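You operate a simulated robot arm through the tools that you are given. There is no shell and no other tool. Be economical: measure what you need, move in short steps, check, and stop when the job is done.

You are at the controls of a simulated robot arm. One attempt, no reset.

Task
Roll the lint off the black jumper under the green towel.
Fine: towel aside on the shelf first; roller back in its spot, towel back on the jumper.

The check looks at the end state, three seconds after you hand in, the way a careful person would. Anything else that was tipped, shoved, dropped, spilled or broken makes it a failure.

Robot
A 7-joint arm with a two-finger parallel gripper, fixed in place. Base frame: the origin is at the foot of the arm, x ahead of it, y to its left, z up. Units: mm, rad, N and s.
With the tool pointing down near the work surface it reaches from about 340 to 760 mm from the base axis. Its first joint turns from -2.007 to 2.007 rad. Payload 3.91 kg.
Tool frame: the origin (TCP) lies between the finger pads and is the grasp point; the fingertips stand 30 mm ahead of it; z points along the fingers, y is the line along which they close. The gripper opens to 110 mm. The fingers are 20 mm wide and 10 mm thick; the gripper's body (48 by 112 mm) begins 55 mm behind the TCP.
Orientation is that of the tool frame in the base frame, as [roll, pitch, yaw] about the fixed x, y, z axes, in that order (R = Rz(yaw) Ry(pitch) Rx(roll)). With the fingers straight down and closing along the base's y, the tool's x points along the base's -x, its y along +y and its z along -z.

Tools
- The arm moves only by the tool step_arm. Its argument "moves" is text: rows parted by semicolons, each of 7 numbers parted by spaces: the shift along the tool's x, y, z in mm, then the turn, a rotation vector about the tool's x, y, z in rad, then the opening in per cent of the stroke, from 0 (shut) to 100 (fully open). In form: x y z ax ay az claw; .... A call has 1 to 20 rows; each row shifts and turns the commanded pose from where the row before left it, along the tool's axes as they then stand. A row lasts 0.2 s, in which the tool goes at most 50 mm and 0.15 rad; a call with a longer step from one row to the next is refused whole, and so is a gripper value outside its range. Where a pose cannot be reached the arm comes as near as it can. A force on the tool above 40 N (or 10 N above the force at the start of the call, whichever is more), or a blocked arm, ends the call early, and 0.2 s more pass. Each finger travels about 108 mm/s and halts on what it meets, pressing with about 27 N; the grip force reading is that of the motor and also rises with nothing between the fingers. The clock runs only during rows and for 0.2 s after the last one: add rows that do not move to give the fingers time. The reply holds the time, the measured pose of the TCP, the force on the tool along the base axes, the opening and the grip force, in the units named above and with some noise.
- Cameras (640 x 400 px; columns grow to the right, rows downward): "scene" is fixed at [221.4, -649.4, 1781]; the picture's right is [0.90, -0.43, 0.00], its down [-0.42, -0.88, -0.22] and it looks along [0.10, 0.20, -0.97] (base axes); focal length 345 px, centre (320, 200). "wrist" rides on the gripper at [-36, 0, -57] in the tool frame; the picture's right is [0.00, -1.00, 0.00], its down [0.97, 0.00, -0.24] and it looks along [0.24, 0.00, 0.97] (tool axes); focal length 218 px, centre (320, 200).
- snapshot(camera): a new picture of that camera. It takes no simulated time.
- raise_lower(by): slides the trunk up (or, below 0, down) by that many mm; the arm rides with it, the base frame stays. It gives what a move gives, with no picture.
- locate(camera, pixels): for up to 12 pixels [column, row] of the newest picture of that camera ("zoom" is the newest enlarged one), the place [x, y, z] in the base frame of the surface seen there, good to about 3 mm. It takes no simulated time.
- inspect(camera, box): a new picture of the part [left, top, right, bottom] of that camera's present view, enlarged. It takes no simulated time.
- hand_in(): hands the job in; it is judged then, once.

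Keep the steps short. Do not move on a guess: measure, check each grasp and each placing, and mend mistakes. In all there are 80 turns and 34 pictures (those below and enlarged ones count). Leave the gripper open and the arm clear of the work at the hand-in unless told otherwise, and finish with a single line.

The tools are called after "Call:" by a JSON object that holds its "op" and its "data". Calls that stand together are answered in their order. step_arm: Moves the arm, as the interface text tells. Its arguments: {"type":"object","properties":{"moves":{"type":"string"}},"required":["moves"]} The other tools are called the same way: raise_lower (by) slides the trunk up or down; snapshot (camera) takes a picture; locate (camera, pixels) gives the place of the surface under pixels of a picture; inspect (camera, box) takes an enlarged picture of a part of a camera's view; hand_in () hands the job in.

At the start:

```text
t: 0.0
tcp_pos: [247.4, -456.9, 1378.5]
ee_rot: [3.141, 0.0, -3.139]
force: [-0.9, 0.3, -0.1]
width: 110.2
grip_force: 0.2
trunk travel left (down, up): [-925.0, 65.0]
```

scene: 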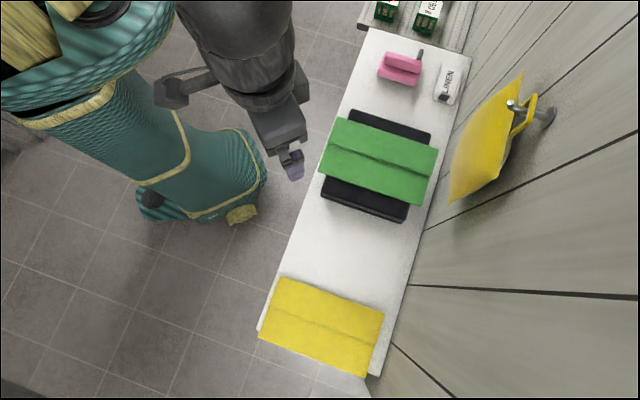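
wrist: 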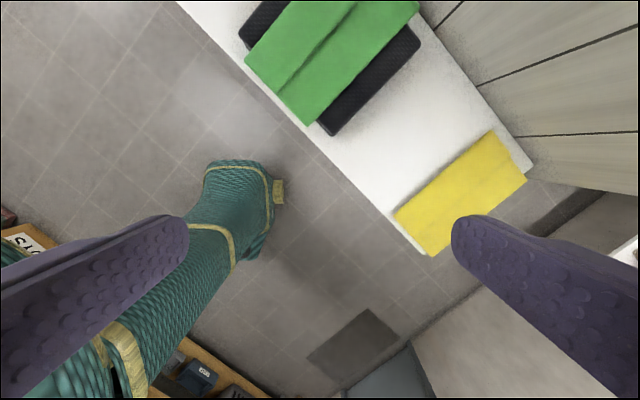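

I see a white shelf holding a black jumper with a green folded towel on it, a yellow towel at the near end, and a pink object with a handle next to a "LINEN" item. I'll enlarge the shelf before moving.

Call:
{"op": "inspect", "data": {"camera": "scene", "box": [300, 0, 480, 112]}}

Call:
{"op": "inspect", "data": {"camera": "scene", "box": [280, 90, 480, 240]}}

Call:
{"op": "locate", "data": {"camera": "scene", "pixels": [[365, 32], [465, 55], [260, 330], [372, 372], [402, 55], [418, 55], [386, 80], [450, 85], [400, 90], [330, 250], [400, 240], [475, 180]]}}

Call:
{"op": "locate", "data": {"camera": "scene", "pixels": [[337, 119], [436, 149], [424, 203], [320, 170], [380, 145], [375, 165], [355, 113], [430, 134], [326, 185], [405, 218], [365, 198], [395, 127]]}}

```text
3.56 times, centred on (390, 56) of scene
```

zoom: 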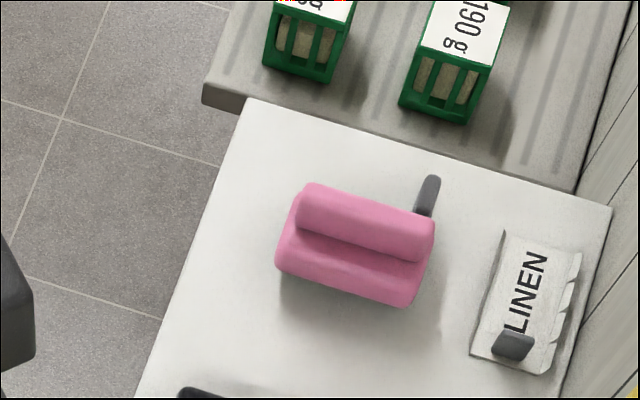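

```text
2.67 times, centred on (380, 165) of scene
```

zoom: 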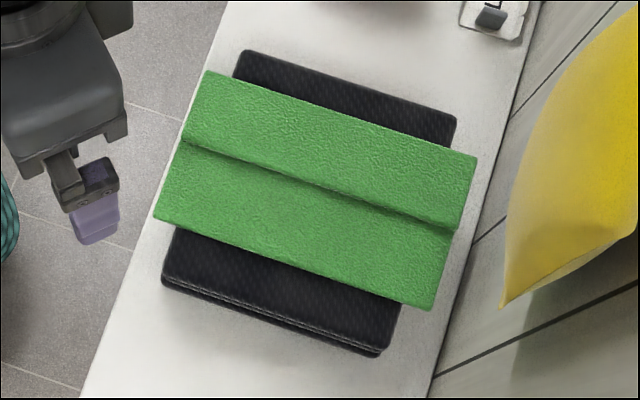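

```text
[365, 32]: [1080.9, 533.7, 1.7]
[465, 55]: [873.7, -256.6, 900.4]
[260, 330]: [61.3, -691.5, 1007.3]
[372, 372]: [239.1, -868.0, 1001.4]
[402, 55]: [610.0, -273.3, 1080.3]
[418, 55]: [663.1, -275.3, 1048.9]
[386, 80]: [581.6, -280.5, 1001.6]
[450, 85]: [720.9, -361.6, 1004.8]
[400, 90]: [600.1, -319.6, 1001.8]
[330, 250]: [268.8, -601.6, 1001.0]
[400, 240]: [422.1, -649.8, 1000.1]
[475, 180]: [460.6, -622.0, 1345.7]
```

```text
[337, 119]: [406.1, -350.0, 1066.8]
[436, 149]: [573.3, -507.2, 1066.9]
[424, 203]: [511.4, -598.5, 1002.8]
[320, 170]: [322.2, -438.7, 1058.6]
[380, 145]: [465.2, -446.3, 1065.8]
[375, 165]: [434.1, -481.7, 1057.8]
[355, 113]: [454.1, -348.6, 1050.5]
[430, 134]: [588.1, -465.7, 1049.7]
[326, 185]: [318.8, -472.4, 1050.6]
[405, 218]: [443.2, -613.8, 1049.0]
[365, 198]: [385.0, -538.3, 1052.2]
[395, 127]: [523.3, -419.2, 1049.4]
```

The pink thing and the LINEN thing are both candidates for the roller's place. I'll enlarge each and sample some heights.

Call:
{"op": "inspect", "data": {"camera": "scene", "box": [370, 42, 434, 92]}}

Call:
{"op": "locate", "data": {"camera": "zoom", "pixels": [[150, 110], [330, 150], [450, 200], [130, 190], [250, 250], [380, 290], [490, 70], [475, 110], [380, 320], [300, 200], [490, 180], [100, 230]]}}

Call:
{"op": "inspect", "data": {"camera": "scene", "box": [422, 58, 486, 108]}}

Call:
{"op": "locate", "data": {"camera": "zoom", "pixels": [[250, 100], [180, 300], [300, 320], [340, 250], [220, 360], [260, 330], [230, 200], [330, 150], [290, 250], [120, 330], [350, 100], [200, 345]]}}

```text
8.00 times, centred on (402, 67) of scene
```

zoom: 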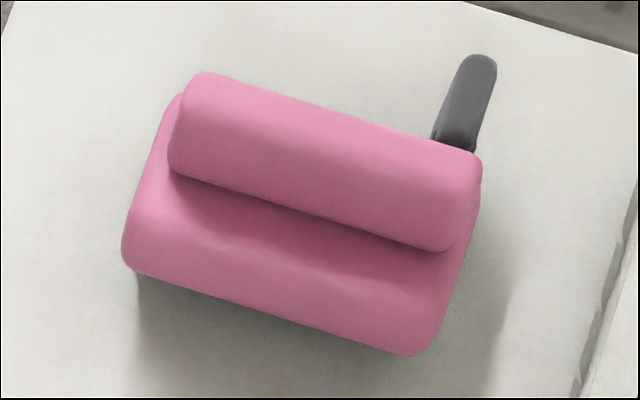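

```text
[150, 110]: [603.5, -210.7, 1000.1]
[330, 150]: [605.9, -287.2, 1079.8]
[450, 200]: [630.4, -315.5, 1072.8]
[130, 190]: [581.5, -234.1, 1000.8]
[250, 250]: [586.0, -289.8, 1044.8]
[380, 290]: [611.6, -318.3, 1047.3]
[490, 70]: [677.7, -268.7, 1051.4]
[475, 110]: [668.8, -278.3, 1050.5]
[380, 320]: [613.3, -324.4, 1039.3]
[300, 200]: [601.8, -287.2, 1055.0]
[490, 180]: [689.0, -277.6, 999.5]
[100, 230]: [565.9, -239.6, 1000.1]
```

```text
8.00 times, centred on (454, 83) of scene
```

zoom: 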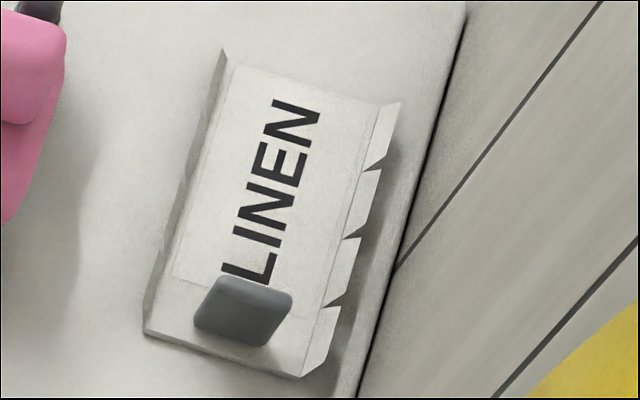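

```text
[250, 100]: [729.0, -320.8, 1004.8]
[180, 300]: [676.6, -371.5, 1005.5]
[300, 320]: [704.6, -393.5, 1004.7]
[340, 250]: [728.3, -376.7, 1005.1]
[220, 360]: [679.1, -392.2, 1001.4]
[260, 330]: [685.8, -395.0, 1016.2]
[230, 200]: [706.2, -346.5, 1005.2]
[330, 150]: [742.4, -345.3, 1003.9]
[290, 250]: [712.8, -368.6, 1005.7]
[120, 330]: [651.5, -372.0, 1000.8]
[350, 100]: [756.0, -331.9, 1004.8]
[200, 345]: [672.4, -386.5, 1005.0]
```

The grey stub sits about 50 mm above the shelf behind the pink object. The LINEN item looks like a flat tray or card with a small grey block. I'll bring the wrist camera over there, staying high at z about 1320, for a second viewpoint.

Call:
{"op": "step_arm", "data": {"moves": "-30 18 -2 0 0 0 100; -30 18 -2 0 0 0 100; -30 18 -2 0 0 0 100; -30 18 -2 0 0 0 100; -30 18 -2 0 0 0 100; -30 18 -2 0 0 0 100; -30 18 -2 0 0 0 100; -30 18 -2 0 0 0 100; -30 18 -2 0 0 0 100; -30 18 -2 0 0 0 100; 0 0 0 0 0 0 100; 0 0 0 0 0 0 100"}}

Call:
{"op": "snapshot", "data": {"camera": "wrist"}}

```text
t: 2.6
tcp_pos: [546.3, -278.9, 1396.3]
ee_rot: [-3.141, -0.001, -3.139]
force: [-0.2, 0.3, -0.1]
width: 110.0
grip_force: 0.0
trunk travel left (down, up): [-925.0, 65.0]
```

```text
27 pictures are left
```

wrist: 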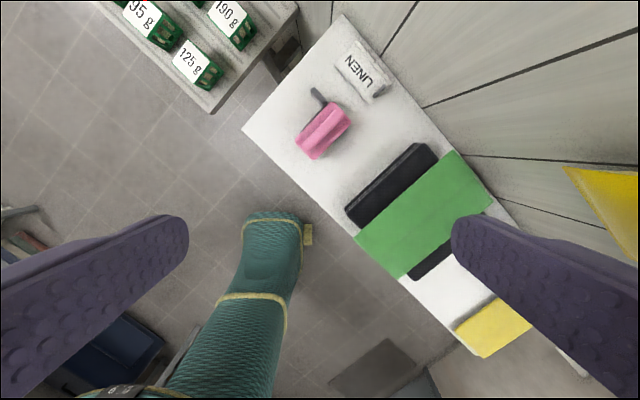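

Call:
{"op": "inspect", "data": {"camera": "wrist", "box": [280, 30, 408, 166]}}

```text
2.94 times, centred on (344, 98) of wrist
```

zoom: 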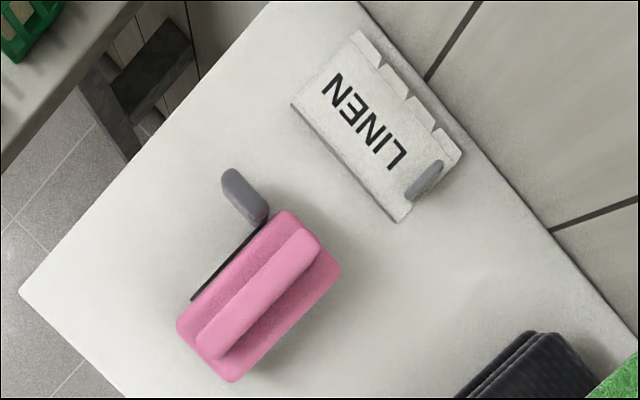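

A dark edge runs under the pink thing's far side, joined to the grey handle. I'll go lower and further behind it for a clearer view.

Call:
{"op": "step_arm", "data": {"moves": "-10 8 20 0 0 0 100; -10 8 20 0 0 0 100; -10 8 20 0 0 0 100; -10 8 20 0 0 0 100; -10 8 20 0 0 0 100; -10 8 20 0 0 0 100; -10 8 20 0 0 0 100; -10 8 20 0 0 0 100; 0 0 0 0 0 0 100; 0 0 0 0 0 0 100"}}

Call:
{"op": "snapshot", "data": {"camera": "wrist"}}

```text
t: 4.8
tcp_pos: [628.8, -212.9, 1238.4]
ee_rot: [3.141, 0.001, -3.141]
force: [1.2, 0.0, 0.2]
width: 110.1
grip_force: 0.1
trunk travel left (down, up): [-925.0, 65.0]
```

```text
25 pictures are left
```

wrist: 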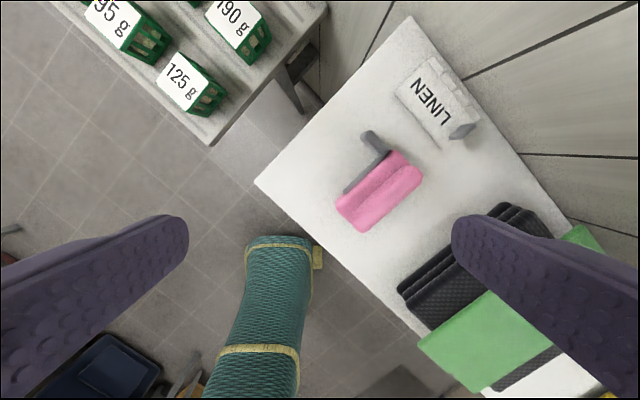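

Call:
{"op": "inspect", "data": {"camera": "wrist", "box": [316, 115, 436, 240]}}

Call:
{"op": "locate", "data": {"camera": "zoom", "pixels": [[275, 95], [330, 160], [240, 255], [190, 320], [285, 215], [345, 180], [420, 200], [250, 380], [350, 290], [460, 260], [290, 290], [205, 380]]}}

```text
3.20 times, centred on (376, 178) of wrist
```

zoom: 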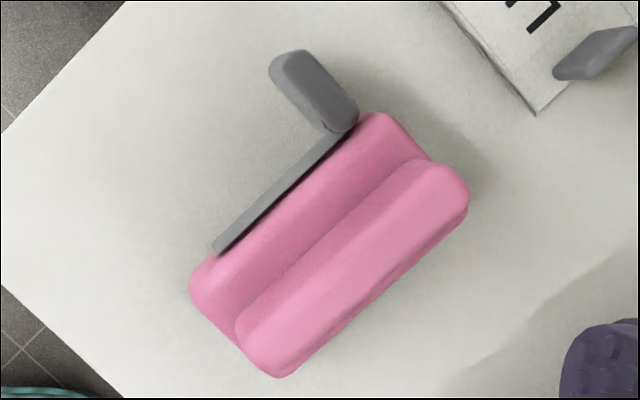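

```text
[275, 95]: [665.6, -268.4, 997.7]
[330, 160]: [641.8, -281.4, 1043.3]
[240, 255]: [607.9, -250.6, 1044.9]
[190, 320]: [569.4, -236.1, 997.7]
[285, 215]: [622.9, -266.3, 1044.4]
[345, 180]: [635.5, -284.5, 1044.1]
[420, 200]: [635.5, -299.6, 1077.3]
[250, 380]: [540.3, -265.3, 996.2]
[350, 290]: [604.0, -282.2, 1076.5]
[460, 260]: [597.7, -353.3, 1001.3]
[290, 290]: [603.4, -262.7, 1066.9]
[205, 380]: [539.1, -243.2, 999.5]
```

The grey L (bar plus handle) has its top at z about 1045, beside the pink body. I need a side view to tell what the pink thing is, so I'll drop a little in free air and tilt the camera toward it.

Call:
{"op": "step_arm", "data": {"moves": "4 14 18 0 0 0 100; 4 14 18 0 0 0 100; 4 14 18 0 0 0 100; 4 14 18 0 0 0 100; 0 0 0 0.13 0 0 100; 0 0 0 0.13 0 0 100; 0 0 0 0.13 0 0 100; 0 0 0 0.13 0 0 100; 0 0 0 0.13 0 0 100; 0 0 0 0.13 0 0 100; 0 0 0 0 0 0 100; 0 0 0 0 0 0 100"}}

Call:
{"op": "snapshot", "data": {"camera": "wrist"}}

```text
t: 7.4
tcp_pos: [611.5, -155.4, 1165.9]
ee_rot: [-2.359, -0.001, -3.14]
force: [-0.2, 0.1, -0.7]
width: 110.0
grip_force: 0.0
trunk travel left (down, up): [-925.0, 65.0]
```

```text
23 pictures are left
```

wrist: 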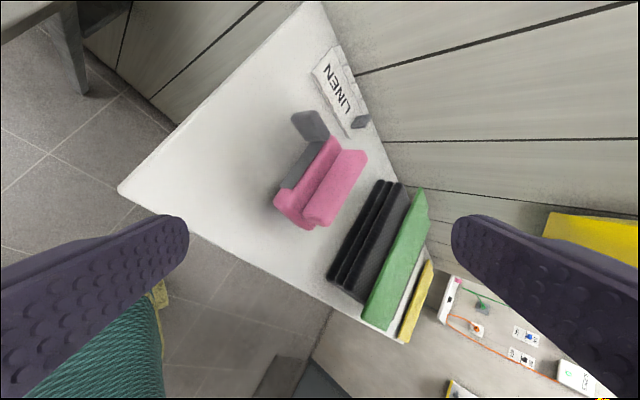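

Call:
{"op": "inspect", "data": {"camera": "wrist", "box": [260, 95, 380, 245]}}

Call:
{"op": "locate", "data": {"camera": "zoom", "pixels": [[200, 60], [270, 110], [175, 200], [245, 140], [200, 185], [150, 240], [260, 180], [330, 220], [230, 300], [395, 160], [125, 270], [245, 45]]}}

```text
2.67 times, centred on (320, 170) of wrist
```

zoom: 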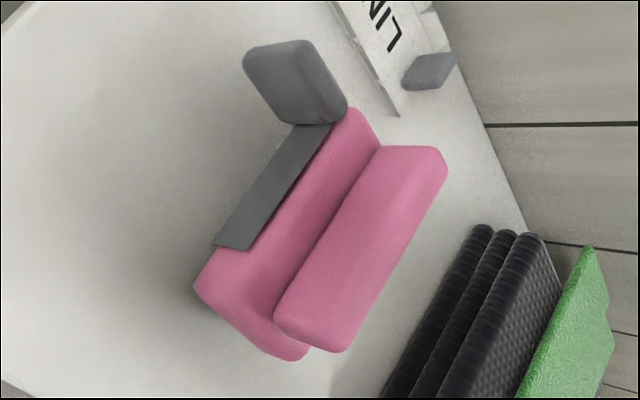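

```text
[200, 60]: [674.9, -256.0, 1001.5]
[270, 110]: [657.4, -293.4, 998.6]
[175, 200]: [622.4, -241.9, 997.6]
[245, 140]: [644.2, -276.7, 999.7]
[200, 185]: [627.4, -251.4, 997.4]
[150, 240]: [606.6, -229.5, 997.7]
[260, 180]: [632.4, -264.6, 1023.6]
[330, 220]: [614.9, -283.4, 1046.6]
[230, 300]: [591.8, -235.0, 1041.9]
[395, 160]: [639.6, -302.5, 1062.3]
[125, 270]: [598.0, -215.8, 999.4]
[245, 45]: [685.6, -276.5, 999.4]
```

Most of my samples missed the grey part. I'll sample directly on the plate and the handle.

Call:
{"op": "locate", "data": {"camera": "zoom", "pixels": [[285, 155], [300, 155], [230, 238], [248, 238], [270, 200], [262, 60], [300, 55], [325, 100], [285, 100], [305, 118], [212, 285], [290, 345]]}}

Call:
{"op": "locate", "data": {"camera": "wrist", "pixels": [[362, 123], [370, 250], [391, 280], [420, 210], [395, 330], [345, 165], [325, 205]]}}

```text
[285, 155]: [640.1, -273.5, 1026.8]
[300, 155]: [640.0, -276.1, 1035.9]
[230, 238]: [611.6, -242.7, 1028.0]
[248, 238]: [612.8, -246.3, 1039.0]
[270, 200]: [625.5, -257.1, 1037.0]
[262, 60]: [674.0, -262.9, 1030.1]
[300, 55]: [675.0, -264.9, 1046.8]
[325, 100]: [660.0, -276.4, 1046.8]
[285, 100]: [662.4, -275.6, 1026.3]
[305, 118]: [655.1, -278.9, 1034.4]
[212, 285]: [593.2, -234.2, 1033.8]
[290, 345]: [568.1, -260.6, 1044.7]
```

```text
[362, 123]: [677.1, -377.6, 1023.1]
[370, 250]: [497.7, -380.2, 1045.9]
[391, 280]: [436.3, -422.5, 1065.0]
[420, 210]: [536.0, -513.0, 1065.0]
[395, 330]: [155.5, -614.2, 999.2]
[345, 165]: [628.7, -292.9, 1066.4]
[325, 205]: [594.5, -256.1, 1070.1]
```

The grey plate spans roughly z 1020 to 1045 and the handle block 1022 to 1050, so they seem raised off the shelf. The pink may be lying on something, so I'll measure the pink's bottom edge with tight views.

Call:
{"op": "inspect", "data": {"camera": "wrist", "box": [268, 160, 332, 240]}}

Call:
{"op": "locate", "data": {"camera": "zoom", "pixels": [[200, 180], [190, 200], [220, 230], [250, 260], [300, 320], [340, 345], [360, 330], [240, 190], [330, 290], [380, 340], [430, 330], [270, 290]]}}

Call:
{"op": "inspect", "data": {"camera": "scene", "box": [370, 60, 434, 100]}}

Call:
{"op": "locate", "data": {"camera": "zoom", "pixels": [[150, 120], [150, 130], [270, 150], [270, 165], [270, 172], [270, 180], [400, 180], [400, 200], [400, 212], [440, 150], [455, 110], [465, 70]]}}

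```text
5.00 times, centred on (300, 200) of wrist
```

zoom: 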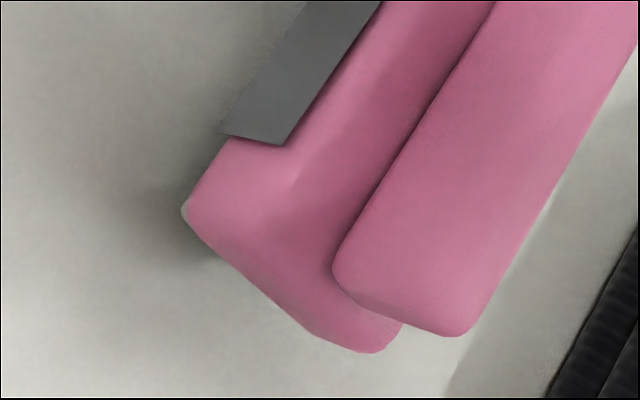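

```text
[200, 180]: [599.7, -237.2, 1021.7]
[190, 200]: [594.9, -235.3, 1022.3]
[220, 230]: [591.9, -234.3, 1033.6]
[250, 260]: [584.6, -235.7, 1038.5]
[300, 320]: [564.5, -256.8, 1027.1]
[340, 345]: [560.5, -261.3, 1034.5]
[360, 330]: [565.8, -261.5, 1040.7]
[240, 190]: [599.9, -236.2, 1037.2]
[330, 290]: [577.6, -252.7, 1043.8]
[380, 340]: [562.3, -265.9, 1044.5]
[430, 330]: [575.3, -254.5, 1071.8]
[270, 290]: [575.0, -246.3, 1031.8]
```

```text
10.00 times, centred on (402, 80) of scene
```

zoom: 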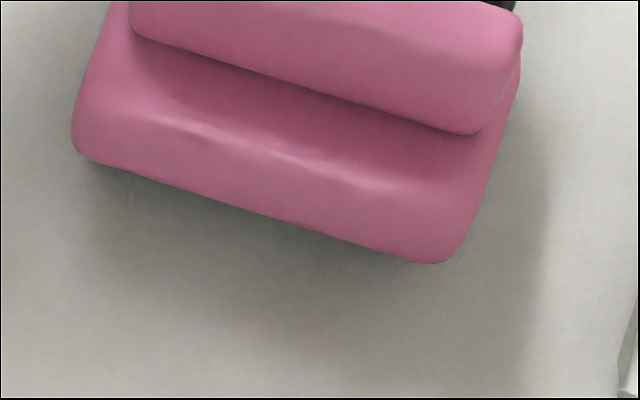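

```text
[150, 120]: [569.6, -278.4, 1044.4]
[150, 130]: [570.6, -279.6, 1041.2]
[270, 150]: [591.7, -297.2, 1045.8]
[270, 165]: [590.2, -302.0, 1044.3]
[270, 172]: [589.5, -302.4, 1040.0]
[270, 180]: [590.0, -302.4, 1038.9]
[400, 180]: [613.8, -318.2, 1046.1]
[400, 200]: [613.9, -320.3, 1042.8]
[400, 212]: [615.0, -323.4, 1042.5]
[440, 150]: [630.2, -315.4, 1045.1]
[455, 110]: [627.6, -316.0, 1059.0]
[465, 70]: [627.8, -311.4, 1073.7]
```

Pink seems to be at z 1022–1045 with a roll up to 1080, so something is holding it up. Before a low side view I'll check where the neighbouring shelf and the shelf's edge are.

Call:
{"op": "locate", "data": {"camera": "scene", "pixels": [[385, 10], [425, 25], [362, 22], [400, 30], [450, 40], [368, 34], [360, 60], [349, 85], [340, 108], [310, 190], [455, 15], [462, 60]]}}

Call:
{"op": "locate", "data": {"camera": "wrist", "pixels": [[125, 188], [200, 100], [300, 10], [250, 255], [180, 215], [30, 10], [90, 8]]}}

```text
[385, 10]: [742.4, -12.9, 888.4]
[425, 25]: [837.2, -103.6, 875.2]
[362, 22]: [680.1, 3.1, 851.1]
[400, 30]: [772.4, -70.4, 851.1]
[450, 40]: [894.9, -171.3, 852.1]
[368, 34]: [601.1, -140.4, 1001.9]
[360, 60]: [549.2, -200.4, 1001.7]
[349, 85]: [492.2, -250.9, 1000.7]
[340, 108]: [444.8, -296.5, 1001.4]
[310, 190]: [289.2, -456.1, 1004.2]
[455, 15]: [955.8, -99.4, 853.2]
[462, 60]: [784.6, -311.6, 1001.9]
```

```text
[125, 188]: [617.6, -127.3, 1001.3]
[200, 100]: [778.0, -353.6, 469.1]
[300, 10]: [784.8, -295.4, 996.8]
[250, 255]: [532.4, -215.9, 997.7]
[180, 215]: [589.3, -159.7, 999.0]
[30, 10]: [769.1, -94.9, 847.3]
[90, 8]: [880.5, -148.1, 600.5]
```

The shelf runs diagonally: its end corner is (607,-128) and its width runs along (0.71,-0.70). The crates are lower, at z 850. I'll look along the shelf's width from its front side, staying off the shelf, to see the pink object's end profile.

Call:
{"op": "step_arm", "data": {"moves": "23 11.5 8.6 0 0 0 100; 23 11.5 8.6 0 0 0 100; 23 11.5 8.6 0 0 0 100; 23 11.5 8.6 0 0 0 100; 23 11.5 8.6 0 0 0 100; 0 0 0 0 -0.092 -0.092 100; 0 0 0 0 -0.092 -0.092 100; 0 0 0 0 -0.092 -0.092 100; 0 0 0 0 -0.092 -0.092 100; 0 0 0 0 -0.092 -0.092 100; 0 0 0 0 -0.092 -0.092 100; 0 0 0 0.15 0 0 100; 0 0 0 0.15 0 0 100; 0 0 0 0.15 0 0 100; 0 0 0 0 0 0 100; 0 0 0 0 0 0 100"}}

Call:
{"op": "inspect", "data": {"camera": "wrist", "box": [200, 60, 440, 210]}}

```text
t: 10.8
tcp_pos: [496.1, -147.7, 1095.4]
ee_rot: [-1.909, 0.004, -2.359]
force: [1.2, -0.3, -0.1]
width: 110.1
grip_force: 0.1
trunk travel left (down, up): [-925.0, 65.0]
```

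```text
2.67 times, centred on (320, 135) of wrist
```

zoom: 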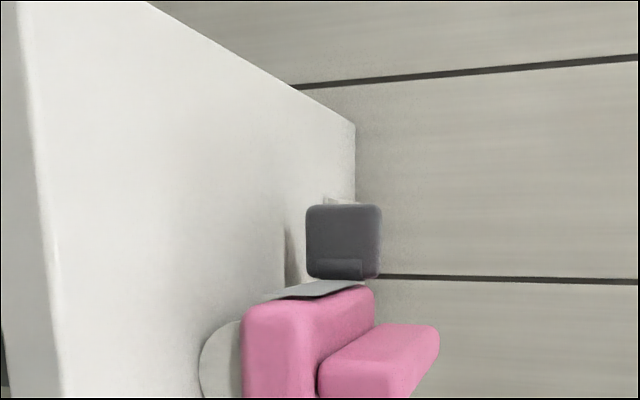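

Now it's clear (image right is up): a white cylinder, the roller, lies on the shelf with a folded pink cloth on top. I'll view the rest of it.

Call:
{"op": "inspect", "data": {"camera": "wrist", "box": [240, 130, 400, 240]}}

Call:
{"op": "locate", "data": {"camera": "zoom", "pixels": [[140, 200], [170, 200], [150, 260], [120, 230], [175, 300], [170, 150], [220, 200], [290, 250], [370, 230], [230, 240], [230, 130], [300, 60]]}}

```text
3.64 times, centred on (320, 185) of wrist
```

zoom: 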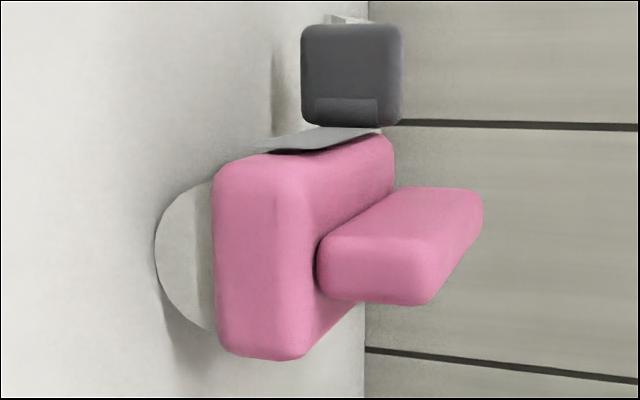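

```text
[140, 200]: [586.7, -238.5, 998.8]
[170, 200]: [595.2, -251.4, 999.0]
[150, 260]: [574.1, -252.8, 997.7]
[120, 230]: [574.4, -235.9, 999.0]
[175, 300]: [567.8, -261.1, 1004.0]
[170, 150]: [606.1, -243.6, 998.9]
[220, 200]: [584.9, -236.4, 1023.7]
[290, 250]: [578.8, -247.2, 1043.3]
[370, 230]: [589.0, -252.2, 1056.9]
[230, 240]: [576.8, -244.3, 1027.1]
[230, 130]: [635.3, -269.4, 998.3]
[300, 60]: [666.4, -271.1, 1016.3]
```

Diagnosis: the roller is a white cylinder of about 42 mm diameter whose axis runs across the shelf. Its grey handle sticks out toward the shelf end, and a folded pink cloth covers it. The green towel has a raised half (z 1066 against 1058, about 58 mm wide) that I can grip from above with the fingers closing along the shelf.

First I'll go up and bring the tool back to vertical.

Call:
{"op": "step_arm", "data": {"moves": "0 -37.7 -13.3 0 0 0 100; 0 -37.7 -13.3 0 0 0 100; 0 -37.7 -13.3 0 0 0 100; 0 -37.7 -13.3 0 0 0 100; 0 -37.7 -13.3 0 0 0 100; 0 0 0 -0.137 0 0 100; 0 0 0 -0.137 0 0 100; 0 0 0 -0.137 0 0 100; 0 0 0 -0.137 0 0 100; 0 0 0 -0.137 0 0 100; 0 0 0 -0.137 0 0 100; 0 0 0 -0.137 0 0 100; 0 0 0 -0.137 0 0 100; 0 0 0 -0.137 0 0 100; 0 0 0 0 0 0 100; 0 0 0 0 0 0 100"}}

Call:
{"op": "step_arm", "data": {"moves": "0 0 0 0 0 0.1427 100; 0 0 0 0 0 0.1427 100; 0 0 0 0 0 0.1427 100; 0 0 0 0 0 0.1427 100; 0 0 0 0 0 0.1427 100; 0 0 0 0 0 0.1427 100; 0 0 0 0 0 0.1427 100; 0 0 0 0 0 0.1427 100; 0 0 0 0 0 0.1427 100; 0 0 0 0 0 0.1427 100; 0 0 0 0 0 0.1427 100; 0 0 0 0 0 0 100; 0 0 0 0 0 0 100"}}

```text
t: 14.2
tcp_pos: [495.6, -147.4, 1294.2]
ee_rot: [3.138, 0.002, -2.36]
force: [0.1, -0.2, 0.3]
width: 109.9
grip_force: 0.0
trunk travel left (down, up): [-925.0, 65.0]
```

```text
t: 17.0
tcp_pos: [496.4, -146.9, 1293.7]
ee_rot: [3.137, -0.001, 2.353]
force: [0.1, -0.3, -0.1]
width: 110.1
grip_force: 0.1
trunk travel left (down, up): [-925.0, 65.0]
```

The tool is vertical with its y axis along the shelf. Next I'll move over the towel at z about 1250 and look at it.

Call:
{"op": "step_arm", "data": {"moves": "-24 -30 5 0 0 0 100; -24 -30 5 0 0 0 100; -24 -30 5 0 0 0 100; -24 -30 5 0 0 0 100; -24 -30 5 0 0 0 100; -24 -30 5 0 0 0 100; -24 -30 5 0 0 0 100; -24 -30 5 0 0 0 100; 0 0 0 0 0 0 100; 0 0 0 0 0 0 100"}}

Call:
{"op": "snapshot", "data": {"camera": "wrist"}}

Call:
{"op": "locate", "data": {"camera": "wrist", "pixels": [[320, 60], [320, 100], [320, 150], [320, 200], [280, 100], [300, 100], [340, 100], [360, 100], [240, 100], [400, 100], [250, 150], [390, 150]]}}

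```text
t: 19.2
tcp_pos: [460.4, -455.3, 1250.4]
ee_rot: [3.139, -0.001, 2.353]
force: [0.3, -0.2, 0.2]
width: 110.2
grip_force: 0.1
trunk travel left (down, up): [-925.0, 65.0]
```

```text
17 pictures are left
```

wrist: 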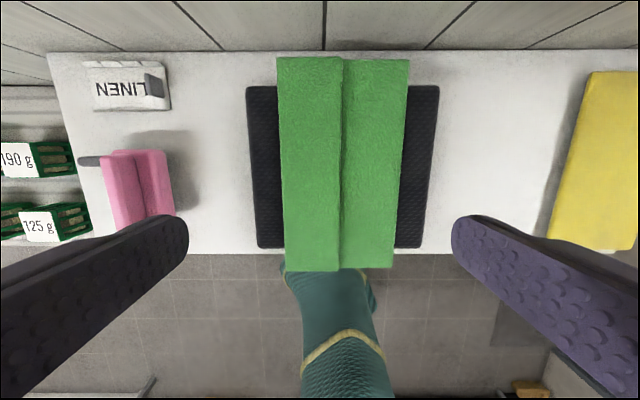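

```text
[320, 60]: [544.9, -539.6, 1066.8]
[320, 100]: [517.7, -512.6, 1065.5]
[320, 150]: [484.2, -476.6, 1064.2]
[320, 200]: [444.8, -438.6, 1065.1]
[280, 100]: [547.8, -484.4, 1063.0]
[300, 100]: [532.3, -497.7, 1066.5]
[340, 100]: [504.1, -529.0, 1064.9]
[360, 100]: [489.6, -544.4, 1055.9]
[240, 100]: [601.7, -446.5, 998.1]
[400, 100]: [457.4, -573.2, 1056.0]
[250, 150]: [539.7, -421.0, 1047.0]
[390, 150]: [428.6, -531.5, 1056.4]
```

The raised half spans s 295–357 mm along the shelf and its top is at 1066, with the lower half at about 1057. I'll centre on it, open to 80%, and come down to about 25 mm above the final height.

Call:
{"op": "step_arm", "data": {"moves": "-2 10 20 0 0 0 80; 0 0 30 0 0 0 80; 0 0 30 0 0 0 80; 0 0 30 0 0 0 80; 0 0 25 0 0 0 80; 0 0 10 0 0 0 80; 0 0 0 0 0 0 80; 0 0 0 0 0 0 80"}}

Call:
{"op": "snapshot", "data": {"camera": "wrist"}}

```text
t: 21.0
tcp_pos: [469.9, -446.7, 1107.7]
ee_rot: [3.137, -0.002, 2.354]
force: [-0.1, 1.1, -0.2]
width: 88.2
grip_force: 0.0
trunk travel left (down, up): [-925.0, 65.0]
```

```text
16 pictures are left
```

wrist: 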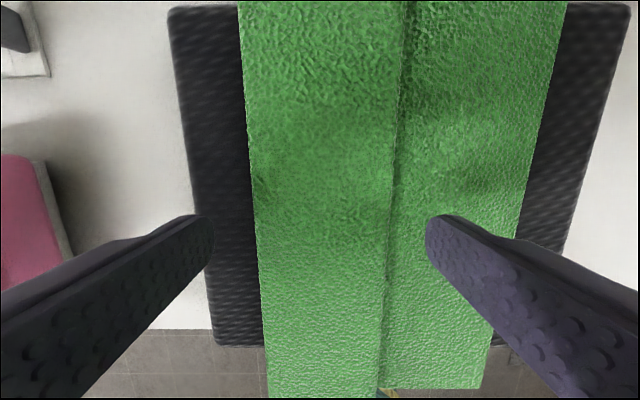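

The fingertips (cols 210 and 430) straddle the raised half (cols 255–388) evenly. I'll lower the tips to about z 1059 and close.

Call:
{"op": "step_arm", "data": {"moves": "0 0 10 0 0 0 80; 0 0 8 0 0 0 80; 0 0 0 0 0 0 80; 0 0 0 0 0 0 60; 0 0 0 0 0 0 45; 0 0 0 0 0 0 40; 0 0 0 0 0 0 40; 0 0 0 0 0 0 40"}}

```text
t: 21.6
tcp_pos: [470.8, -448.4, 1100.5]
ee_rot: [3.139, 0.01, 2.351]
force: [-6.8, 8.5, 22.0]
width: 87.0
grip_force: 0.0
trunk travel left (down, up): [-925.0, 65.0]
stopped in row 3: the force on the tool passed its limit (the readings are from after the stop); the commanded pose is now the measured one
```

There was contact at TCP z 1100, about 10 mm early, with a force pushing up and away from the wall. I'll check what touched.

Call:
{"op": "snapshot", "data": {"camera": "scene"}}

Call:
{"op": "inspect", "data": {"camera": "wrist", "box": [160, 100, 480, 300]}}

Call:
{"op": "locate", "data": {"camera": "zoom", "pixels": [[60, 200], [100, 280], [560, 280], [300, 280], [480, 150], [560, 200], [130, 150], [520, 260], [120, 230], [460, 320], [200, 320], [350, 320]]}}

```text
15 pictures are left
```

scene: 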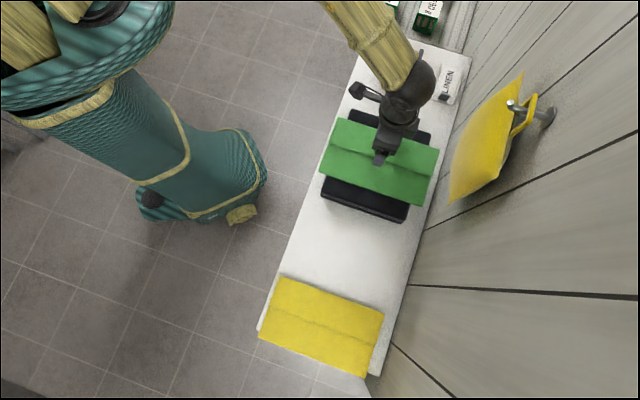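

```text
2.00 times, centred on (320, 200) of wrist
```

zoom: 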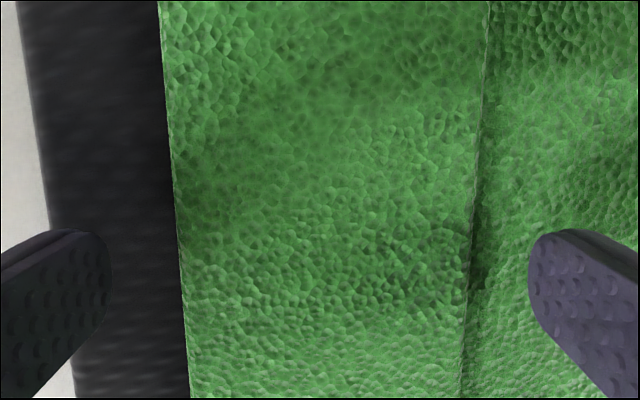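

```text
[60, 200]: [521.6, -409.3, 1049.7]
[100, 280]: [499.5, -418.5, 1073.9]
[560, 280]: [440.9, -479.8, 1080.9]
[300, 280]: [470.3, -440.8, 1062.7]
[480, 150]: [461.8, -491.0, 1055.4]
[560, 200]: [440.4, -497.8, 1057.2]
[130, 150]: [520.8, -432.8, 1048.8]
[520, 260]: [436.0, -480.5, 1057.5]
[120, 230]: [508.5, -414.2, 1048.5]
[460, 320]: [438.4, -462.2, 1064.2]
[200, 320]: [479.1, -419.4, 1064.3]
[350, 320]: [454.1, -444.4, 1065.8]
```

Nothing obvious is touching; the tips are still about 10 mm above the towel. I'll hold still for a row to read the force again.

Call:
{"op": "step_arm", "data": {"moves": "0 0 0 0 0 0 80; 0 0 0 0 0 0 80"}}

```text
t: 22.2
tcp_pos: [470.0, -447.4, 1099.7]
ee_rot: [3.14, 0.015, 2.353]
force: [-3.8, 4.3, 32.2]
width: 87.6
grip_force: 0.1
trunk travel left (down, up): [-925.0, 65.0]
```

A steady 32 N upward, so the fingers really are resting on something. I'll rise 4 mm to unload, then close gently and see where the fingers stop.

Call:
{"op": "step_arm", "data": {"moves": "0 0 -4 0 0 0 80; 0 0 0 0 0 0 80; 0 0 0 0 0 0 80"}}

```text
t: 23.0
tcp_pos: [471.2, -447.7, 1098.9]
ee_rot: [3.139, 0.008, 2.352]
force: [-2.7, 2.5, 10.7]
width: 87.9
grip_force: 0.1
trunk travel left (down, up): [-925.0, 65.0]
```

Call:
{"op": "step_arm", "data": {"moves": "0 0 -2 0 0 0 80; 0 0 0 0 0 0 70; 0 0 0 0 0 0 60; 0 0 0 0 0 0 50; 0 0 0 0 0 0 40; 0 0 0 0 0 0 40; 0 0 0 0 0 0 40"}}

```text
t: 24.6
tcp_pos: [472.1, -449.9, 1102.3]
ee_rot: [3.141, 0.009, 2.352]
force: [-0.1, -0.5, 0.2]
width: 43.9
grip_force: 0.0
trunk travel left (down, up): [-925.0, 65.0]
```

The fingers closed to 44 mm without meeting anything, so the tips are above the towel. I'll lower in 2 mm steps here to calibrate contact height against the known 1066 top.

Call:
{"op": "step_arm", "data": {"moves": "0 0 2 0 0 0 40; 0 0 2 0 0 0 40; 0 0 2 0 0 0 40; 0 0 2 0 0 0 40; 0 0 0 0 0 0 40"}}

```text
t: 26.0
tcp_pos: [469.9, -450.0, 1099.4]
ee_rot: [3.141, 0.017, 2.354]
force: [-5.9, 7.0, 16.6]
width: 43.4
grip_force: 0.0
trunk travel left (down, up): [-925.0, 65.0]
stopped in row 5: the force on the tool passed its limit (the readings are from after the stop); the commanded pose is now the measured one
```

The same contact height occurs regardless of finger opening, so something upstream (wrist or forearm) is touching or at its limit. I'll measure the arm's height along its length.

Call:
{"op": "locate", "data": {"camera": "scene", "pixels": [[340, 5], [365, 30], [390, 70], [408, 60], [428, 75], [432, 90], [412, 110], [395, 130], [384, 155], [360, 90], [470, 110], [455, 190]]}}

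Call:
{"op": "inspect", "data": {"camera": "scene", "box": [310, 0, 550, 200]}}

```text
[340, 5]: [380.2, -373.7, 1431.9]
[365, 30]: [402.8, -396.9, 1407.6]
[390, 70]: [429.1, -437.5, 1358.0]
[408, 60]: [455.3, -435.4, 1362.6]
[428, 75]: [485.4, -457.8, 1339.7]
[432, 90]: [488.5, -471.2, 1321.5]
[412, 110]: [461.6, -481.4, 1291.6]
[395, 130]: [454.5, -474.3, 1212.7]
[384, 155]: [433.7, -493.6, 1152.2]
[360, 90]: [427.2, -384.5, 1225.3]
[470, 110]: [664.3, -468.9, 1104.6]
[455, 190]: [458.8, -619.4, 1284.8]
```

```text
2.00 times, centred on (430, 100) of scene
```

zoom: 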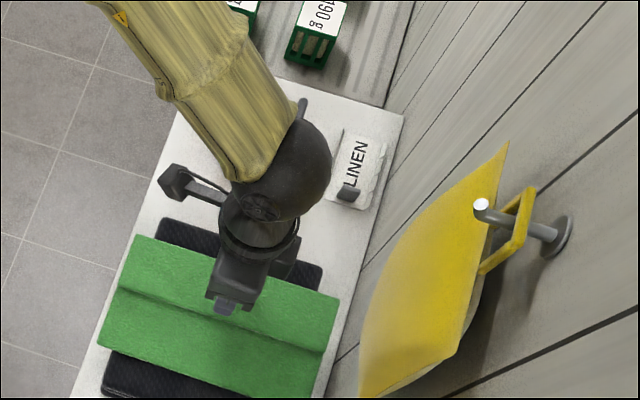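

The arm itself is clear of everything, so the likeliest cause is that the towel's solid shape is a flat slab about 1069 high. To calibrate, I'll lower closed fingers onto bare jumper beside the towel (s about 277, t about 128), where I expect contact at TCP 1080.

Call:
{"op": "step_arm", "data": {"moves": "0 0 -10 0 0 0 0; 0 0 -10 0 0 0 0; 0 25 0 0 0 0 0; 0 24 0 0 0 0 0; 0 0 8 0 0 0 0; 0 0 8 0 0 0 0; 0 0 3 0 0 0 0; 0 0 3 0 0 0 0; 0 0 3 0 0 0 0; 0 0 3 0 0 0 0; 0 0 3 0 0 0 0; 0 0 3 0 0 0 0; 0 0 3 0 0 0 0; 0 0 3 0 0 0 0"}}

```text
t: 29.0
tcp_pos: [509.1, -418.1, 1080.8]
ee_rot: [3.141, 0.022, 2.353]
force: [-1.1, 1.0, 17.2]
width: 0.0
grip_force: 26.6
trunk travel left (down, up): [-925.0, 65.0]
```

The calibration holds: bare jumper is at 1050. So the towel acts as a flat slab with its top near 1068, and it has to be pinched where it overhangs the jumper's front edge. I'll go up and back to t about -80, and take a picture for exact edge positions on the way.

Call:
{"op": "step_arm", "data": {"moves": "0 0 -30 0 0 0 0; 0 0 -35 0 0 0 0; 0 0 -35 0 0 0 0; 0 0 -35 0 0 0 50; 0 0 -35 0 0 0 50; 20 -21 0 0 0 0 50; 20 -21 0 0 0 0 50; 20 -21 0 0 0 0 50; 20 -21 0 0 0 0 50; 0 0 0 0 0 0 50; 0 0 0 0 0 0 50"}}

Call:
{"op": "snapshot", "data": {"camera": "wrist"}}

```text
t: 31.4
tcp_pos: [389.9, -416.1, 1245.7]
ee_rot: [3.14, 0.019, 2.355]
force: [-0.1, -0.2, 0.4]
width: 54.9
grip_force: 0.1
trunk travel left (down, up): [-925.0, 65.0]
```

```text
12 pictures are left
```

wrist: 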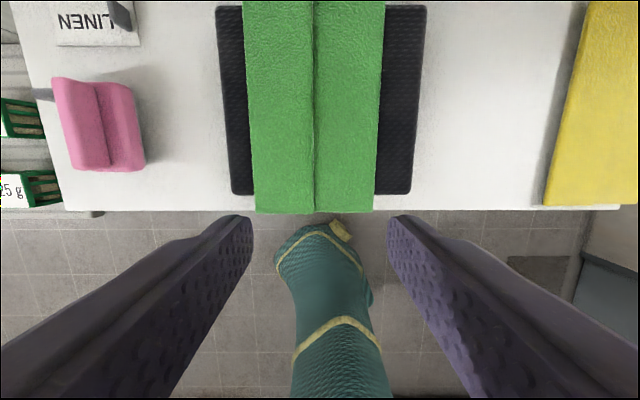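

Call:
{"op": "locate", "data": {"camera": "wrist", "pixels": [[260, 210], [314, 210], [368, 209], [240, 192], [395, 192], [240, 207], [450, 207], [545, 200], [560, 100], [250, 120], [380, 120], [475, 120]]}}

```text
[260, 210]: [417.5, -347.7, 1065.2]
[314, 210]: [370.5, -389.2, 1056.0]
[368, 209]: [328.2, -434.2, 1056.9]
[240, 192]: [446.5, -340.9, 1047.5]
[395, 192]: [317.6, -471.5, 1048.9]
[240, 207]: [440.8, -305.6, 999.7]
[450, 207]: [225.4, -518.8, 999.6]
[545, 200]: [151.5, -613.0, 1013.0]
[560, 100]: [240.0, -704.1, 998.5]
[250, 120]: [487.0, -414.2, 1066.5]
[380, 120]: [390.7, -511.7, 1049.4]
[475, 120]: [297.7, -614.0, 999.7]
```

Measured: the towel front edge is at t about 15 and the jumper front edge at t about 34, so there is roughly 19 mm of overhang; the towel's mid-length is at s about 354. I'll back out past the shelf front, then turn so that the fingers close vertically.

Call:
{"op": "step_arm", "data": {"moves": "29.5 1 0 0 0 0 50; 29.5 1 0 0 0 0 50; 29.5 1 0 0 0 0 50; 29.5 1 0 0 0 0 50; 0 0 0 0 0 -0.1427 50; 0 0 0 0 0 -0.1427 50; 0 0 0 0 0 -0.1427 50; 0 0 0 0 0 -0.1427 50; 0 0 0 0 0 -0.1427 50; 0 0 0 0 0 -0.1427 50; 0 0 0 0 0 -0.1427 50; 0 0 0 0 0 -0.1427 50; 0 0 0 0 0 -0.1427 50; 0 0 0 0 0 -0.1427 50; 0 0 0 0 0 -0.1427 50; 0 0 0 0 0 0 50; 0 0 0 0 0 0 50"}}

Call:
{"op": "step_arm", "data": {"moves": "0 0 0 0.1427 0 0 40; 0 0 0 0.1427 0 0 40; 0 0 0 0.1427 0 0 40; 0 0 0 0.1427 0 0 40; 0 0 0 0.1427 0 0 40; 0 0 0 0.1427 0 0 40; 0 0 0 0.1427 0 0 40; 0 0 0 0.1427 0 0 40; 0 0 0 0.1427 0 0 40; 0 0 0 0.1427 0 0 40; 0 0 0 0.1427 0 0 40; 0 0 0 0 0 0 40; 0 0 0 0 0 0 40; 0 0 0 0 0 0 40"}}

```text
t: 35.0
tcp_pos: [310.2, -331.6, 1243.5]
ee_rot: [-3.123, 0.002, -2.359]
force: [-0.2, 0.0, -0.8]
width: 55.1
grip_force: 0.0
trunk travel left (down, up): [-925.0, 65.0]
```

```text
t: 38.0
tcp_pos: [340.3, -380.9, 1246.6]
ee_rot: [-1.553, 0.003, -2.359]
force: [0.1, 0.3, -0.8]
width: 43.8
grip_force: 0.1
out of reach, approached as far as the arm can: row 6, 7, 8, 9
trunk travel left (down, up): [-925.0, 65.0]
```

The tool is horizontal now, at t about -12, s about 367, z 1247. I'll descend to z 1110, still above the towel, shift to s 354, then back out to t -35.

Call:
{"op": "step_arm", "data": {"moves": "-3 27 0 -0.018 0 0 40; -3 27 0 0 0 0 40; -3 27 0 0 0 0 40; -3 27 0 0 0 0 40; -1 27 0 0 0 0 40; 0 0 -12 0 0 0 40; 0 0 -12 0 0 0 40; 0 0 0 0 0 0 40; 0 0 0 0 0 0 40"}}

```text
t: 40.0
tcp_pos: [332.8, -356.0, 1111.6]
ee_rot: [-1.573, 0.002, -2.36]
force: [0.0, -0.2, 0.3]
width: 44.0
grip_force: 0.1
trunk travel left (down, up): [-925.0, 65.0]
```

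It's reachable, at s 355, t -35. I'll descend to z 1059 and look before going in.

Call:
{"op": "step_arm", "data": {"moves": "0 26 0 0 0 0 40; 0 26 0 0 0 0 40; 0 0 10 0 0 0 40; 0 0 0 0 0 0 40"}}

Call:
{"op": "snapshot", "data": {"camera": "wrist"}}

```text
t: 41.0
tcp_pos: [339.4, -360.3, 1058.4]
ee_rot: [-1.573, 0.001, -2.359]
force: [-0.9, -0.3, 0.4]
width: 44.0
grip_force: 0.0
trunk travel left (down, up): [-925.0, 65.0]
```

```text
11 pictures are left
```

wrist: 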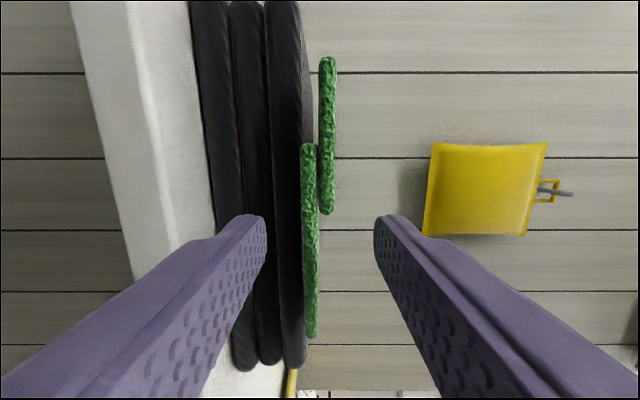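

Very informative (right is up): the towel is two folded layers, the lower at rows 143–338 and the upper at rows 57–214, overlapping at rows 143–214. The overlap, at s about 334, is the place to pinch. I'll shift -18 mm along tool x, go in 28 mm, and close.

Call:
{"op": "step_arm", "data": {"moves": "-9 0 0 0 0 0 40; -9 0 0 0 0 0 40; 0 0 10 0 0 0 40; 0 0 10 0 0 0 40; 0 0 8 0 0 0 40; 0 0 0 0 0 0 40; 0 0 0 0 0 0 20; 0 0 0 0 0 0 5; 0 0 0 0 0 0 5; 0 0 0 0 0 0 5"}}

```text
t: 43.2
tcp_pos: [372.2, -370.3, 1058.8]
ee_rot: [-1.569, 0.003, -2.361]
force: [1.3, -2.4, 8.5]
width: 19.2
grip_force: 27.0
trunk travel left (down, up): [-925.0, 65.0]
```

It's gripped at 19.2 mm width, which matches the towel. I'll lift 40 mm slowly.

Call:
{"op": "step_arm", "data": {"moves": "0 -5 0 0 0 0 5; 0 -5 0 0 0 0 5; 0 -10 0 0 0 0 5; 0 -10 0 0 0 0 5; 0 -10 0 0 0 0 5; 0 0 0 0 0 0 5; 0 0 0 0 0 0 5"}}

Call:
{"op": "snapshot", "data": {"camera": "scene"}}

```text
t: 44.8
tcp_pos: [373.5, -369.8, 1098.3]
ee_rot: [-1.572, 0.003, -2.358]
force: [0.1, 0.1, -1.5]
width: 18.9
grip_force: 26.8
trunk travel left (down, up): [-925.0, 65.0]
```

```text
10 pictures are left
```

scene: 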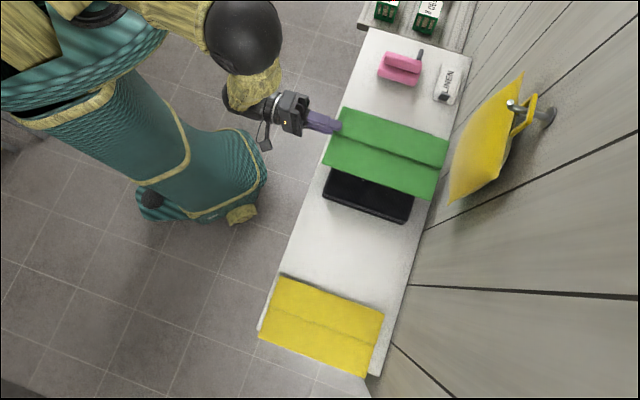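

The towel came up level and weighs only about 1.5 N, and the jumper stayed put. I'll retreat 37 mm and carry it 205 mm along the shelf to the free gap.

Call:
{"op": "step_arm", "data": {"moves": "0 0 -19 0 0 0 5; 0 0 -18 0 0 0 5; 25 0 0 0 0 0 5; 30 0 0 0 0 0 5; 30 0 0 0 0 0 5; 30 0 0 0 0 0 5; 30 0 0 0 0 0 5; 30 0 0 0 0 0 5; 30 0 0 0 0 0 5; 0 0 0 0 0 0 5; 0 0 0 0 0 0 5"}}

```text
t: 47.2
tcp_pos: [200.4, -489.8, 1097.0]
ee_rot: [-1.574, 0.004, -2.359]
force: [0.1, 0.7, -0.6]
width: 19.3
grip_force: 27.0
trunk travel left (down, up): [-925.0, 65.0]
```

At s 543, t -35. I'll lower to the shelf: about 75 mm, then fine steps until light contact near TCP 1009.

Call:
{"op": "step_arm", "data": {"moves": "0 25 0 0 0 0 5; 0 25 0 0 0 0 5; 0 20 0 0 0 0 5; 0 6 0 0 0 0 5; 0 4 0 0 0 0 5; 0 3 0 0 0 0 5; 0 3 0 0 0 0 5; 0 2 0 0 0 0 5; 0 0 0 0 0 0 5"}}

Call:
{"op": "inspect", "data": {"camera": "scene", "box": [220, 90, 460, 390]}}

```text
t: 49.2
tcp_pos: [201.8, -487.5, 1010.5]
ee_rot: [-1.572, 0.003, -2.356]
force: [-0.2, 0.6, -0.2]
width: 19.4
grip_force: 27.5
trunk travel left (down, up): [-925.0, 65.0]
```

```text
1.33 times, centred on (340, 240) of scene
```

zoom: 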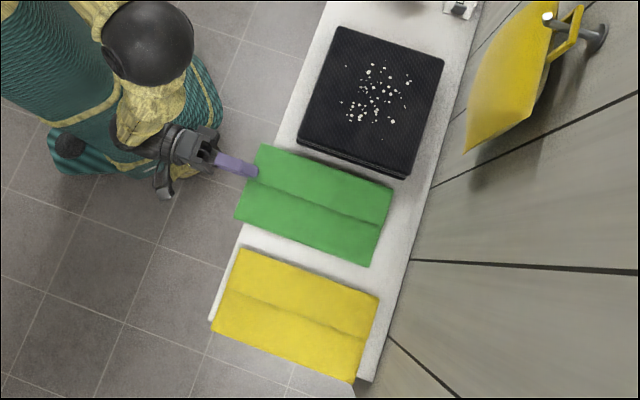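

The lint shows as white specks in the middle of the jumper, and the towel sits in the gap. I'll measure the lint extents, lower the last 2 mm and release.

Call:
{"op": "locate", "data": {"camera": "zoom", "pixels": [[370, 66], [342, 101], [410, 82], [392, 122], [350, 120], [378, 138], [405, 105], [338, 28], [440, 62], [400, 172], [301, 142], [350, 75]]}}

Call:
{"op": "step_arm", "data": {"moves": "0 1.5 0 0 0 0 5; 0 0 0 0 0 0 10; 0 0 0 0 0 0 20; 0 0 0 0 0 0 30; 0 0 0 0 0 0 40; 0 0 0 0 0 0 40; 0 0 -15 0 0 0 40; 0 0 -15 0 0 0 40; 0 0 0 0 0 0 40"}}

```text
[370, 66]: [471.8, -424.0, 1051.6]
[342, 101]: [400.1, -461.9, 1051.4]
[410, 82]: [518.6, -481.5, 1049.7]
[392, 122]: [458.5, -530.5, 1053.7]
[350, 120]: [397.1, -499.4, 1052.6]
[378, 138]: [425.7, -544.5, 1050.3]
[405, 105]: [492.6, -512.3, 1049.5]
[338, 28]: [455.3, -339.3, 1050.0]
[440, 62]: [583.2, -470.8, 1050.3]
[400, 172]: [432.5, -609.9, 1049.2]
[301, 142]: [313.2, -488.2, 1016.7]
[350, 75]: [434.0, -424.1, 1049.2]
```

```text
t: 51.2
tcp_pos: [180.4, -467.2, 1009.1]
ee_rot: [-1.572, 0.003, -2.359]
force: [-1.2, 0.1, -0.5]
width: 44.3
grip_force: 0.0
trunk travel left (down, up): [-925.0, 65.0]
```

The towel is down and released, and the tool is backed off. The lint spans s 300–425, t 82–192. Now I'll go up and bring the tool back to vertical.

Call:
{"op": "step_arm", "data": {"moves": "0 -40 0 0 0 0 60; 0 -40 0 0 0 0 60; 0 -40 0 0 0 0 60; 0 -40 0 0 0 0 60; 0 -40 0 0 0 0 60; 0 -40 0 0 0 0 60; 0 0 0 -0.1427 0 0 60; 0 0 0 -0.1427 0 0 60; 0 0 0 -0.1427 0 0 60; 0 0 0 -0.1427 0 0 60; 0 0 0 -0.1427 0 0 60; 0 0 0 -0.1427 0 0 60; 0 0 0 -0.1427 0 0 60; 0 0 0 -0.1427 0 0 60; 0 0 0 -0.1427 0 0 60; 0 0 0 -0.1427 0 0 60; 0 0 0 -0.1427 0 0 60; 0 0 0 0 0 0 60; 0 0 0 0 0 0 60"}}

Call:
{"op": "step_arm", "data": {"moves": "0 0 0 0 0 0.1427 60; 0 0 0 0 0 0.1427 60; 0 0 0 0 0 0.1427 60; 0 0 0 0 0 0.1427 60; 0 0 0 0 0 0.1427 60; 0 0 0 0 0 0.1427 60; 0 0 0 0 0 0.1427 60; 0 0 0 0 0 0.1427 60; 0 0 0 0 0 0.1427 60; 0 0 0 0 0 0.1427 60; 0 0 0 0 0 0.1427 60; 0 0 0 0 0 0 60; 0 0 0 0 0 0 60"}}

```text
t: 55.2
tcp_pos: [180.5, -466.4, 1249.1]
ee_rot: [3.14, 0.002, -2.359]
force: [1.1, -0.2, -1.1]
width: 66.0
grip_force: 0.1
trunk travel left (down, up): [-925.0, 65.0]
```

```text
t: 58.0
tcp_pos: [180.0, -467.1, 1250.4]
ee_rot: [3.141, -0.002, 2.353]
force: [-0.7, -0.6, 0.0]
width: 66.4
grip_force: 0.0
trunk travel left (down, up): [-925.0, 65.0]
```

The tool is vertical again. Next I'll travel at z 1250 to above the pink cloth (s 108, t 107) and look.

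Call:
{"op": "step_arm", "data": {"moves": "-15.6 39.4 0 0 0 0 60; -15.6 39.4 0 0 0 0 60; -15.6 39.4 0 0 0 0 60; -15.6 39.4 0 0 0 0 60; -15.6 39.4 0 0 0 0 60; -15.6 39.4 0 0 0 0 60; -15.6 39.4 0 0 0 0 60; -15.6 39.4 0 0 0 0 60; -15.6 39.4 0 0 0 0 60; -15.6 39.4 0 0 0 0 60; -15.6 39.4 0 0 0 0 60; 0 0 30 0 0 0 60; 0 0 30 0 0 0 60; 0 0 30 0 0 0 60; 0 0 0 0 0 0 60; 0 0 0 0 0 0 60"}}

Call:
{"op": "snapshot", "data": {"camera": "wrist"}}

Call:
{"op": "locate", "data": {"camera": "wrist", "pixels": [[300, 150], [320, 150], [340, 150], [280, 150], [360, 150], [320, 200], [300, 200], [340, 200], [320, 100], [280, 100], [360, 200], [270, 200]]}}

```text
t: 61.4
tcp_pos: [611.3, -282.2, 1158.7]
ee_rot: [3.141, -0.004, 2.354]
force: [-0.4, 0.8, 0.0]
width: 66.0
grip_force: 0.1
trunk travel left (down, up): [-925.0, 65.0]
```

```text
8 pictures are left
```

wrist: 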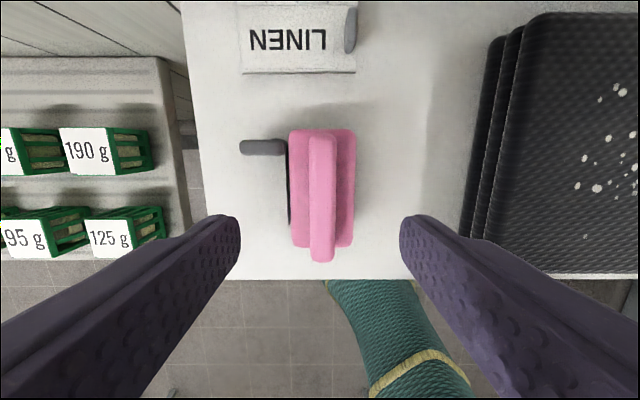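

```text
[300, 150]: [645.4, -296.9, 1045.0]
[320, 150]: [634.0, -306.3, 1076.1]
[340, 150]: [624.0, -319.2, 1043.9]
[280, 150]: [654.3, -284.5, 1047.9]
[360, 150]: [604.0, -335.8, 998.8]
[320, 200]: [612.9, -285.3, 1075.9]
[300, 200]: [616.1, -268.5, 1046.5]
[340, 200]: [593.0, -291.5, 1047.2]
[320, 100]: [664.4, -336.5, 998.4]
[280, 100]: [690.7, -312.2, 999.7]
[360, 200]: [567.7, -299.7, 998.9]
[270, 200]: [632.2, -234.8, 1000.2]
```

The roll is centred under the tool (col 322, s 107.7) and about 19 mm wide, with its top at 1077. I'll descend with a 45 mm opening so the tips reach z about 1052, then close.

Call:
{"op": "step_arm", "data": {"moves": "0 -1 20 0 0 0 41; 0 0 25 0 0 0 41; 0 0 20 0 0 0 41; 0 0 6 0 0 0 41; 0 0 5 0 0 0 41; 0 0 0 0 0 0 41; 0 0 0 0 0 0 25; 0 0 0 0 0 0 10; 0 0 0 0 0 0 10; 0 0 0 0 0 0 10"}}

```text
t: 63.6
tcp_pos: [608.3, -282.1, 1084.4]
ee_rot: [3.139, -0.002, 2.352]
force: [-0.5, -0.1, -0.5]
width: 17.2
grip_force: 27.1
trunk travel left (down, up): [-925.0, 65.0]
```

The roll is held at 17.2 mm. I'll lift it straight up 80 mm and check what comes with it.

Call:
{"op": "step_arm", "data": {"moves": "0 0 -5 0 0 0 10; 0 0 -10 0 0 0 10; 0 0 -15 0 0 0 10; 0 0 -25 0 0 0 10; 0 0 -25 0 0 0 10; 0 0 0 0 0 0 10; 0 0 0 0 0 0 10"}}

Call:
{"op": "inspect", "data": {"camera": "scene", "box": [340, 30, 500, 130]}}

```text
t: 65.2
tcp_pos: [605.5, -283.8, 1163.9]
ee_rot: [3.14, -0.002, 2.353]
force: [-0.2, 0.5, -1.6]
width: 17.4
grip_force: 27.0
trunk travel left (down, up): [-925.0, 65.0]
```

```text
4.00 times, centred on (420, 80) of scene
```

zoom: 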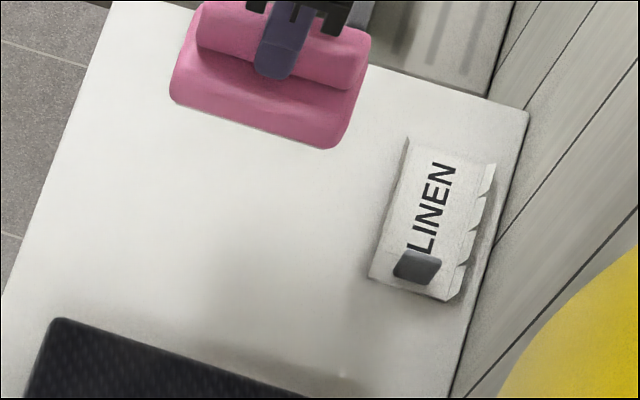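

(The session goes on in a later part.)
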